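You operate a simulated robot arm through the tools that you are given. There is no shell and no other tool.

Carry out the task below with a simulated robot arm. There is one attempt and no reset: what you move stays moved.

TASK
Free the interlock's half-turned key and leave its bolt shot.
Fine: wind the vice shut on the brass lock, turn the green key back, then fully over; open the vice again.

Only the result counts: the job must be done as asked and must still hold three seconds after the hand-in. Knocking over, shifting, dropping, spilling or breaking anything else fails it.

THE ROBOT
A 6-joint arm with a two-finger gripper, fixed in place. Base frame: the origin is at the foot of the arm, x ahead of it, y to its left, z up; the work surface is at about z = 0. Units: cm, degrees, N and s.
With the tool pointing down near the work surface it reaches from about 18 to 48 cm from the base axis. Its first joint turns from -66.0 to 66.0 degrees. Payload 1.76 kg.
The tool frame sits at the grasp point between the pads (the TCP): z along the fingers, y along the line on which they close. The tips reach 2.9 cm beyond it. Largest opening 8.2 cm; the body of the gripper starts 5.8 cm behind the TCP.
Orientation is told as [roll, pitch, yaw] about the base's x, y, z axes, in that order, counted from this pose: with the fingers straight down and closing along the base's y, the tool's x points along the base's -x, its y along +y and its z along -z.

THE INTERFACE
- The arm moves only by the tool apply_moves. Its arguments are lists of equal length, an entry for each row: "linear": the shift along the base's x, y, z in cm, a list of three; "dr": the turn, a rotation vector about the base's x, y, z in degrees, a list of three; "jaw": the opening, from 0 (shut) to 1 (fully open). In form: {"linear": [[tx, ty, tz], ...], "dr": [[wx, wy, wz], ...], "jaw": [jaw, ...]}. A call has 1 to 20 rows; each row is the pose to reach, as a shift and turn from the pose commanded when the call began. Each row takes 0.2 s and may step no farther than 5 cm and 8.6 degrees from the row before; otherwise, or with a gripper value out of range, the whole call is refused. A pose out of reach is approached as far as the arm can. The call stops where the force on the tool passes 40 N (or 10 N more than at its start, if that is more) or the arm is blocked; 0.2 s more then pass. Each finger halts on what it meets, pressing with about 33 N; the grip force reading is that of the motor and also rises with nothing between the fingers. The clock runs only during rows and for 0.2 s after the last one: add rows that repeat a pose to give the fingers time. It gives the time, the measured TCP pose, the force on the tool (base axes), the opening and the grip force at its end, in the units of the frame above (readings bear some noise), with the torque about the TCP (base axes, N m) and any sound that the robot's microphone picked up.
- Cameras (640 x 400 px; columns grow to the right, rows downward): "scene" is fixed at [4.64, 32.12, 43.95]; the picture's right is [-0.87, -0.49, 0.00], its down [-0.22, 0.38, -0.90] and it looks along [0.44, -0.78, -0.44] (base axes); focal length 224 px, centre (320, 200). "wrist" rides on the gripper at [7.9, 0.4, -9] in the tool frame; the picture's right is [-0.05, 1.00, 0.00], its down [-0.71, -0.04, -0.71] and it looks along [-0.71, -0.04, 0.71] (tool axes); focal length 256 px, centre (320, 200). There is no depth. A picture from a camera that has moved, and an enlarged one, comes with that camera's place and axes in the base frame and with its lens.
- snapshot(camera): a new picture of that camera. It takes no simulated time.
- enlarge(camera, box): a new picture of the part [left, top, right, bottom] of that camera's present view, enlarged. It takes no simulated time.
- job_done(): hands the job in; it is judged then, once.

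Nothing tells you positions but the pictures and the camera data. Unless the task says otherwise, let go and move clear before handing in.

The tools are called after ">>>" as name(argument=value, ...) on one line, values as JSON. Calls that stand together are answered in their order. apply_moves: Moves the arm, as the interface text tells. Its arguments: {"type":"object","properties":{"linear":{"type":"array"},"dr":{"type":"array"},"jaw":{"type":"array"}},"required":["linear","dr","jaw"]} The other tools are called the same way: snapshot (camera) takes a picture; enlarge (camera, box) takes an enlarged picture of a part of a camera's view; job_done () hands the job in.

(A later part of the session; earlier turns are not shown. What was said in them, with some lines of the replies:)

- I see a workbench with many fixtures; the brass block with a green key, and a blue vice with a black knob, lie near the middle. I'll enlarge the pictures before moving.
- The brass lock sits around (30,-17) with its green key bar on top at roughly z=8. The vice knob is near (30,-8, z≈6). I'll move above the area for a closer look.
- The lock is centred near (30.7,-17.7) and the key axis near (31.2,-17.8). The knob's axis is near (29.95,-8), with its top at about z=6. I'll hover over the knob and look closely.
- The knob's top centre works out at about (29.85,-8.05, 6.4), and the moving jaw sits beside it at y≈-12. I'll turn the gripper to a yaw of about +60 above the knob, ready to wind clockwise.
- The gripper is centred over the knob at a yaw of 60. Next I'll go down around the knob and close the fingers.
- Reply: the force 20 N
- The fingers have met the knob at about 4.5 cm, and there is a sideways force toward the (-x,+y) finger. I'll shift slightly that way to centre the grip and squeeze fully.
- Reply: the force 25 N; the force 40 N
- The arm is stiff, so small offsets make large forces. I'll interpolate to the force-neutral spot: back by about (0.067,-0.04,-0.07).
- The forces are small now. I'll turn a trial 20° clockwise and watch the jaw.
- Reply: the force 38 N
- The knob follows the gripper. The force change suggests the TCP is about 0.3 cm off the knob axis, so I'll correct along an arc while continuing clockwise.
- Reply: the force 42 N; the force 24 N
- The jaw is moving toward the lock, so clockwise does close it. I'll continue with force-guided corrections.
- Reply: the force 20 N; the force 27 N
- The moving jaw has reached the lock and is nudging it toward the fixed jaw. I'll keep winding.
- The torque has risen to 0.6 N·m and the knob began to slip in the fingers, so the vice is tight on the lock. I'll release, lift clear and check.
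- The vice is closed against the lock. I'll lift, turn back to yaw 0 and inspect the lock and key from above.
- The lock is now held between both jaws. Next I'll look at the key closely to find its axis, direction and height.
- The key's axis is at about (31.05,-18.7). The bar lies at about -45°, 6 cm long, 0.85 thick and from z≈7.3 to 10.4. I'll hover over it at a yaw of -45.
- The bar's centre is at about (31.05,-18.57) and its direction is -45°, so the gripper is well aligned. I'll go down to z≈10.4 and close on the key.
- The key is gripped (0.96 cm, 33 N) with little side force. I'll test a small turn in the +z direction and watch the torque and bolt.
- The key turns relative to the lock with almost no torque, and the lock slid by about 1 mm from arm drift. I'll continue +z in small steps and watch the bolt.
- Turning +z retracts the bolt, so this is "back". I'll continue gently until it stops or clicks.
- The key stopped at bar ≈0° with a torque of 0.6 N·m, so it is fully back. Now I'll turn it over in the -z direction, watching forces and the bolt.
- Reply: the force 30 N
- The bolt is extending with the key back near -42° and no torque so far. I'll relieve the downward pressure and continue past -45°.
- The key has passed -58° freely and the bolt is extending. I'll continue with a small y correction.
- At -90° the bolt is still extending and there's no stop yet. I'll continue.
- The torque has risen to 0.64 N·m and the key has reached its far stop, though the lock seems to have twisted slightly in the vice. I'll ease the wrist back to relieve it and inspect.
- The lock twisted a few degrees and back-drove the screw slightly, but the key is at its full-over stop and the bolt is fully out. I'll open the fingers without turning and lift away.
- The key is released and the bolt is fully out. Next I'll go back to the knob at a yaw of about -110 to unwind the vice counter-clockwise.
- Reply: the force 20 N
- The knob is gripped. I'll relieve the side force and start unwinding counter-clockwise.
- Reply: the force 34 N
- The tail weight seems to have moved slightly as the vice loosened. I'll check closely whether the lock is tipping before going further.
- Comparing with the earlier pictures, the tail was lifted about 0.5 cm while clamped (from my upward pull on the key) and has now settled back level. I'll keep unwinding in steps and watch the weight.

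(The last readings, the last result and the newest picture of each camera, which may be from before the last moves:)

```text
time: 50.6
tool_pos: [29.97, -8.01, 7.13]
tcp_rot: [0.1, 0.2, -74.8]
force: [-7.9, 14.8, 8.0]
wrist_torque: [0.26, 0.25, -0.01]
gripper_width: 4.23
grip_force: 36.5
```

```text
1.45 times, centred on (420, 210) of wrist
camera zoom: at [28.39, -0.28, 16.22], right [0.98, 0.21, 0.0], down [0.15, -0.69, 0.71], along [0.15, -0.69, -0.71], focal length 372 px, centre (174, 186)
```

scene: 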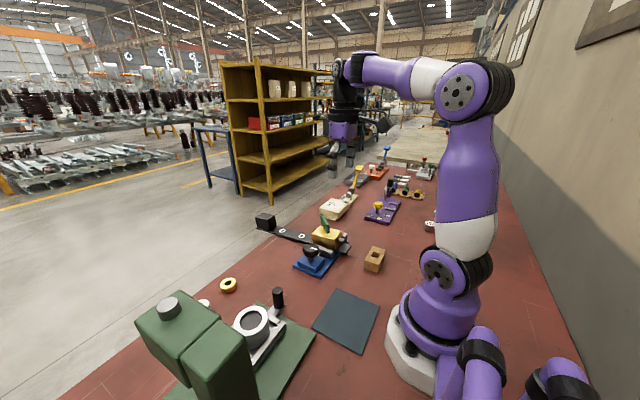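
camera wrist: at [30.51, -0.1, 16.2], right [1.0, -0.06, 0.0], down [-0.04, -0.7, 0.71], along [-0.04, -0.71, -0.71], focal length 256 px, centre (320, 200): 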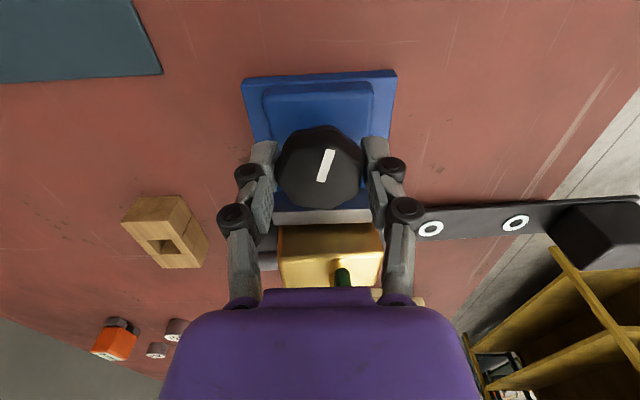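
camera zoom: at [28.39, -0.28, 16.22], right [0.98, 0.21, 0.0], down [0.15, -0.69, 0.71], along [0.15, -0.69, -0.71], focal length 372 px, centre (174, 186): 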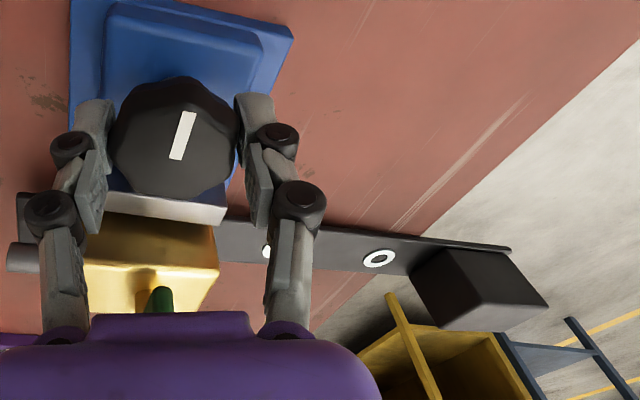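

The weight is steady and the lock is at rest. I'll continue unwinding.

>>> apply_moves(linear=[[-0.04, 0.07, 0.015], [-0.04, 0.07, 0.015], [-0.04, 0.07, 0.015], [-0.04, 0.07, 0.015], [-0.04, 0.07, 0.015], [-0.04, 0.07, 0.015]], dr=[[0, 0, 0], [0, 0, 5], [0, 0, 10], [0, 0, 15], [0, 0, 20], [0, 0, 20]], jaw=[0.35, 0.35, 0.35, 0.35, 0.35, 0.35])

>>> enlarge(camera="scene", box=[250, 200, 370, 280])

```text
time: 52.0
tool_pos: [30.05, -8.05, 7.14]
tcp_rot: [-0.2, -0.1, -55.2]
force: [-20.8, -4.5, 24.1]
wrist_torque: [-0.25, 0.65, -0.01]
gripper_width: 4.24
grip_force: 35.8
```

```text
5.00 times, centred on (310, 240) of scene
camera zoom: at [4.63, 32.12, 43.95], right [-0.87, -0.49, 0.0], down [-0.22, 0.38, -0.9], along [0.44, -0.78, -0.44], focal length 1121 px, centre (370, 0)
```

zoom: 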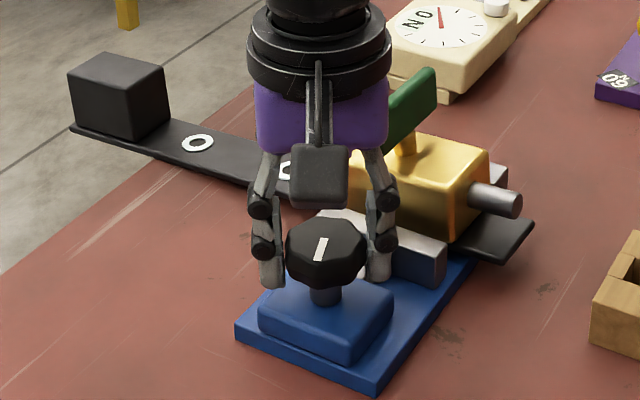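

>>> apply_moves(linear=[[-0.05, -0.01, 0.025], [-0.1, -0.02, 0.045], [-0.1, -0.02, 0.045], [-0.1, -0.02, 0.045], [-0.1, -0.02, 0.045], [-0.1, -0.02, 0.045], [-0.1, -0.02, 0.045]], dr=[[0, 0, 0], [0, 0, 0], [0, 0, 5], [0, 0, 10], [0, 0, 15], [0, 0, 20], [0, 0, 20]], jaw=[0.35, 0.35, 0.35, 0.35, 0.35, 0.35, 0.35])

>>> enlarge(camera="scene", box=[250, 200, 370, 280])

```text
time: 53.6
tool_pos: [29.97, -8.03, 7.11]
tcp_rot: [0.0, -0.4, -35.0]
force: [23.1, -11.3, -9.5]
wrist_torque: [-0.42, -0.42, 0.02]
gripper_width: 4.23
grip_force: 36.4
```

```text
5.00 times, centred on (310, 240) of scene
camera zoom: at [4.64, 32.12, 43.95], right [-0.87, -0.49, 0.0], down [-0.22, 0.38, -0.9], along [0.44, -0.78, -0.44], focal length 1121 px, centre (370, 0)
```

zoom: 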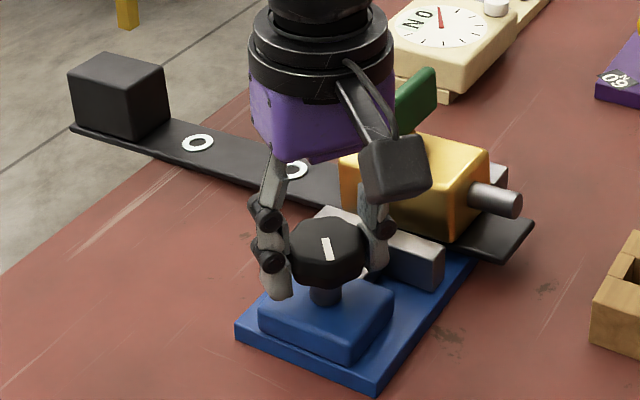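

>>> apply_moves(linear=[[0.05, -0.03, -0.01], [0.1, -0.05, -0.02], [0.1, -0.05, -0.02], [0.1, -0.05, -0.02], [0.1, -0.05, -0.02], [0.1, -0.05, -0.02], [0.1, -0.05, -0.02]], dr=[[0, 0, 0], [0, 0, 0], [0, 0, 5], [0, 0, 10], [0, 0, 15], [0, 0, 20], [0, 0, 20]], jaw=[0.35, 0.35, 0.35, 0.35, 0.35, 0.35, 0.35])

>>> enlarge(camera="scene", box=[250, 200, 370, 280])

```text
time: 55.0
tool_pos: [29.96, -7.97, 7.13]
tcp_rot: [0.0, -0.2, -15.9]
force: [-0.1, 2.0, -0.8]
wrist_torque: [-0.07, 0.16, 0.04]
gripper_width: 4.24
grip_force: 36.1
stopped in row 7: the force on the tool passed its limit at 43 N (the readings are from after the stop); the commanded pose is now the measured one
```

```text
5.00 times, centred on (310, 240) of scene
camera zoom: at [4.63, 32.12, 43.95], right [-0.87, -0.49, 0.0], down [-0.22, 0.38, -0.9], along [0.44, -0.78, -0.44], focal length 1121 px, centre (370, 0)
```

zoom: 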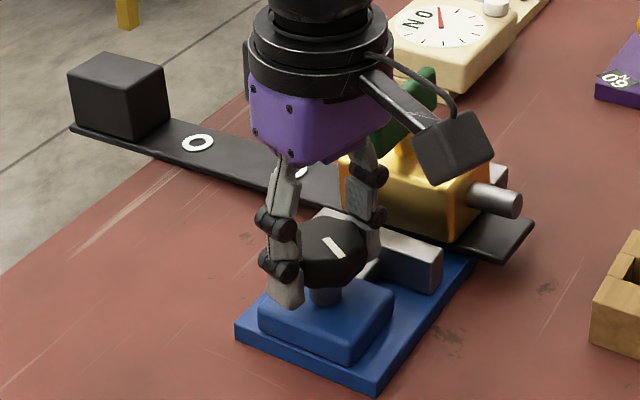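

The force limit tripped on drift and reset the command to the neutral pose. I'll continue in smaller turns.

>>> apply_moves(linear=[[0, 0, 0], [0, 0, 0], [0, 0, 0], [0, 0, 0]], dr=[[0, 0, 4], [0, 0, 8], [0, 0, 12], [0, 0, 12]], jaw=[0.35, 0.35, 0.35, 0.35])

```text
time: 56.0
tool_pos: [29.89, -7.91, 7.27]
tcp_rot: [0.1, 0.0, -3.7]
force: [-8.8, -2.0, -11.5]
wrist_torque: [-0.04, -0.02, -0.02]
gripper_width: 4.2
grip_force: 36.0
```

>>> apply_moves(linear=[[-0.04, -0.01, -0.02], [-0.04, -0.01, -0.02], [-0.04, -0.01, -0.02], [-0.04, -0.01, -0.02], [-0.04, -0.01, -0.02]], dr=[[0, 0, 4], [0, 0, 8], [0, 0, 12], [0, 0, 16], [0, 0, 16]], jaw=[0.35, 0.35, 0.35, 0.35, 0.35])

>>> enlarge(camera="scene", box=[250, 200, 370, 280])

>>> snapshot(camera="wrist")

```text
time: 57.2
tool_pos: [30.09, -8.03, 7.05]
tcp_rot: [0.0, -0.1, 12.5]
force: [-0.9, 5.0, -32.1]
wrist_torque: [0.14, -0.38, 0.02]
gripper_width: 4.22
grip_force: 36.0
```

```text
5.00 times, centred on (310, 240) of scene
camera zoom: at [4.64, 32.12, 43.95], right [-0.87, -0.49, 0.0], down [-0.22, 0.38, -0.9], along [0.44, -0.78, -0.44], focal length 1121 px, centre (370, 0)
```

zoom: 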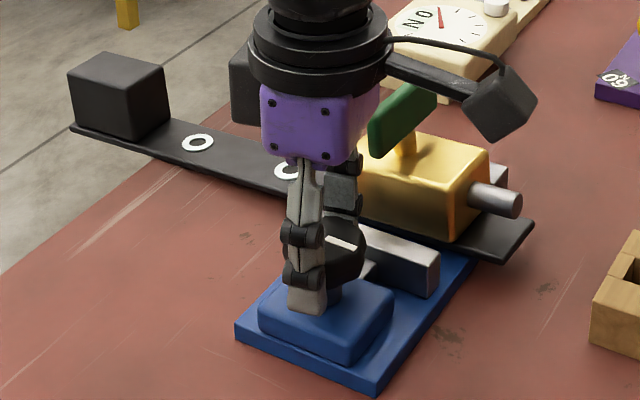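

```text
taken
camera wrist: at [22.2, -9.34, 16.19], right [-0.16, 0.99, 0.0], down [0.7, 0.11, 0.71], along [0.7, 0.12, -0.71], focal length 256 px, centre (320, 200)
```

wrist: 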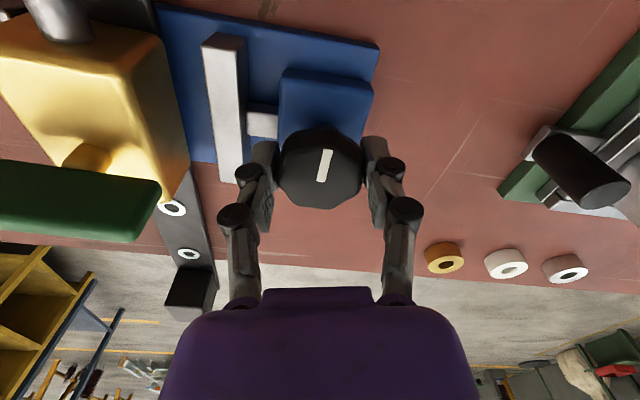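

The jaw is back where it started and there's a clear gap to the lock. I'll relieve the vertical force and open a little further if it will go.

>>> apply_moves(linear=[[0, 0.01, -0.03], [0, 0.02, -0.06], [0, 0.02, -0.06], [0, 0.02, -0.06], [0, 0.02, -0.06], [0, 0.02, -0.06]], dr=[[0, 0, 0], [0, 0, 0], [0, 0, 4], [0, 0, 8], [0, 0, 12], [0, 0, 12]], jaw=[0.35, 0.35, 0.35, 0.35, 0.35, 0.35])

```text
time: 58.6
tool_pos: [30.01, -8.01, 7.21]
tcp_rot: [0.0, -0.4, 24.4]
force: [1.8, 22.6, 8.7]
wrist_torque: [0.36, 0.04, -0.65]
gripper_width: 4.31
grip_force: 36.1
```

The vice is at its open stop (torque 0.65 N·m). I'll open the fingers modestly, since the jaw is close by, and lift straight up.

>>> apply_moves(linear=[[0, 0, 0], [0, 0, 0], [0, 0, 0], [0, 0, 2], [0, 0, 5], [0, 0, 9], [0, 0, 13]], dr=[[0, 0, 0], [0, 0, 0], [0, 0, 0], [0, 0, 0], [0, 0, 0], [0, 0, 0], [0, 0, 0]], jaw=[0.55, 0.6, 0.6, 0.6, 0.6, 0.6, 0.6])

>>> snapshot(camera="wrist")

>>> enlarge(camera="scene", box=[250, 200, 370, 280])

```text
time: 60.2
tool_pos: [29.92, -7.75, 20.01]
tcp_rot: [0.0, -0.1, 24.1]
force: [-0.7, 0.0, 1.0]
wrist_torque: [-0.02, 0.01, 0.0]
gripper_width: 4.92
grip_force: 0.1
```

```text
taken
camera wrist: at [22.57, -10.62, 29.1], right [-0.36, 0.93, 0.0], down [0.66, 0.25, 0.71], along [0.66, 0.26, -0.71], focal length 256 px, centre (320, 200)
```

wrist: 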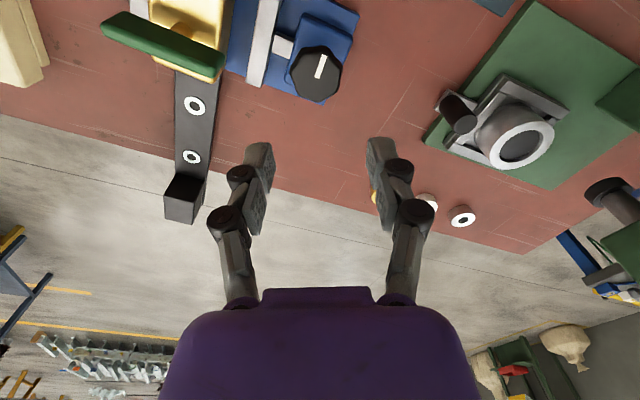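

```text
5.00 times, centred on (310, 240) of scene
camera zoom: at [4.64, 32.12, 43.95], right [-0.87, -0.49, 0.0], down [-0.22, 0.38, -0.9], along [0.44, -0.78, -0.44], focal length 1121 px, centre (370, 0)
```

zoom: 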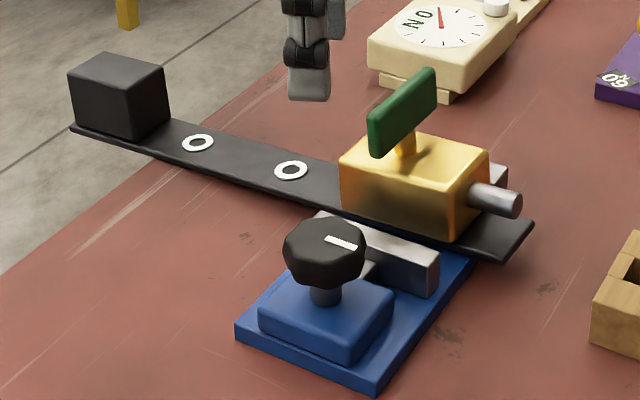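

The vice is open. I'll view the lock from above once more to confirm that the key is fully over and nothing is disturbed.

>>> apply_moves(linear=[[-1, -3, 1], [-2, -6, 2], [-3, -9, 2], [-4, -10, 2], [-4, -10, 2]], dr=[[0, 0, -8], [0, 0, -16], [0, 0, -24], [0, 0, -24], [0, 0, -24]], jaw=[0.6, 0.6, 0.6, 0.6, 0.6])

>>> snapshot(camera="wrist")

>>> enlarge(camera="wrist", box=[230, 10, 422, 170])

>>> snapshot(camera="scene")

```text
time: 61.4
tool_pos: [26.04, -18.04, 22.31]
tcp_rot: [0.0, -0.2, 0.2]
force: [-0.3, -0.8, 0.1]
wrist_torque: [-0.01, -0.02, -0.02]
gripper_width: 4.93
grip_force: 0.0
```

```text
taken
camera wrist: at [18.05, -17.67, 31.26], right [0.05, 1.0, 0.0], down [0.7, -0.04, 0.71], along [0.71, -0.04, -0.7], focal length 256 px, centre (320, 200)
```

wrist: 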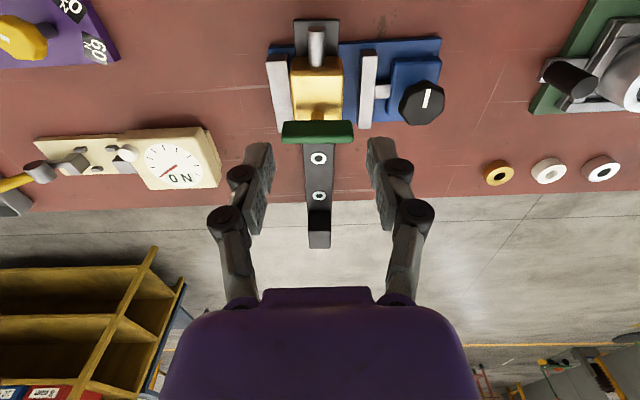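

```text
2.50 times, centred on (326, 90) of wrist
camera zoom: at [18.05, -17.67, 31.26], right [0.05, 1.0, 0.0], down [0.7, -0.04, 0.71], along [0.71, -0.04, -0.7], focal length 640 px, centre (305, 475)
```

zoom: 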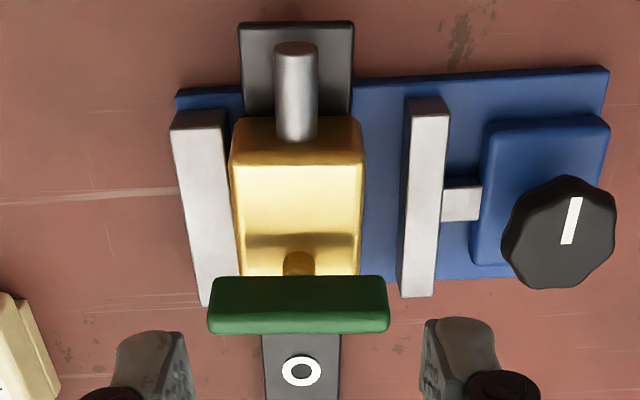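

```text
taken
```

scene: 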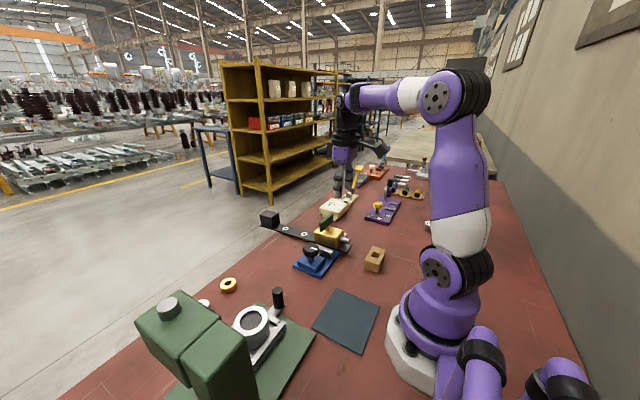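

The key now lies across the lock, about 90° from its back position, and the bolt is fully extended. The vice is wide open, the lock rests level and everything else is where it was. The arm is clear, so I'm handing in.

>>> job_done()

```text
The job is handed in.
```

The interlock's key is freed and its bolt is shot. The job is handed in; I don't have the judge's result.

- **Vice:** I wound it shut on the brass lock before turning the key. Afterwards I wound it back to its open stop.
- **Key:** I turned the green key back to its stop, then fully over to the far stop, about 90° in all. The bolt came out as the key went over, and the key stayed across the lock after I let go.
- **Lock position:** The vice pushed the lock sideways against the fixed jaw, and it slid about 1 mm while I turned the key. At the far stop it twisted about 3° and forced the vice screw back slightly. It is now resting level where that left it, still turned by about that much.
- **Surroundings:** Nothing else on the bench looked disturbed in the final pictures, and the arm was well clear when I handed in.
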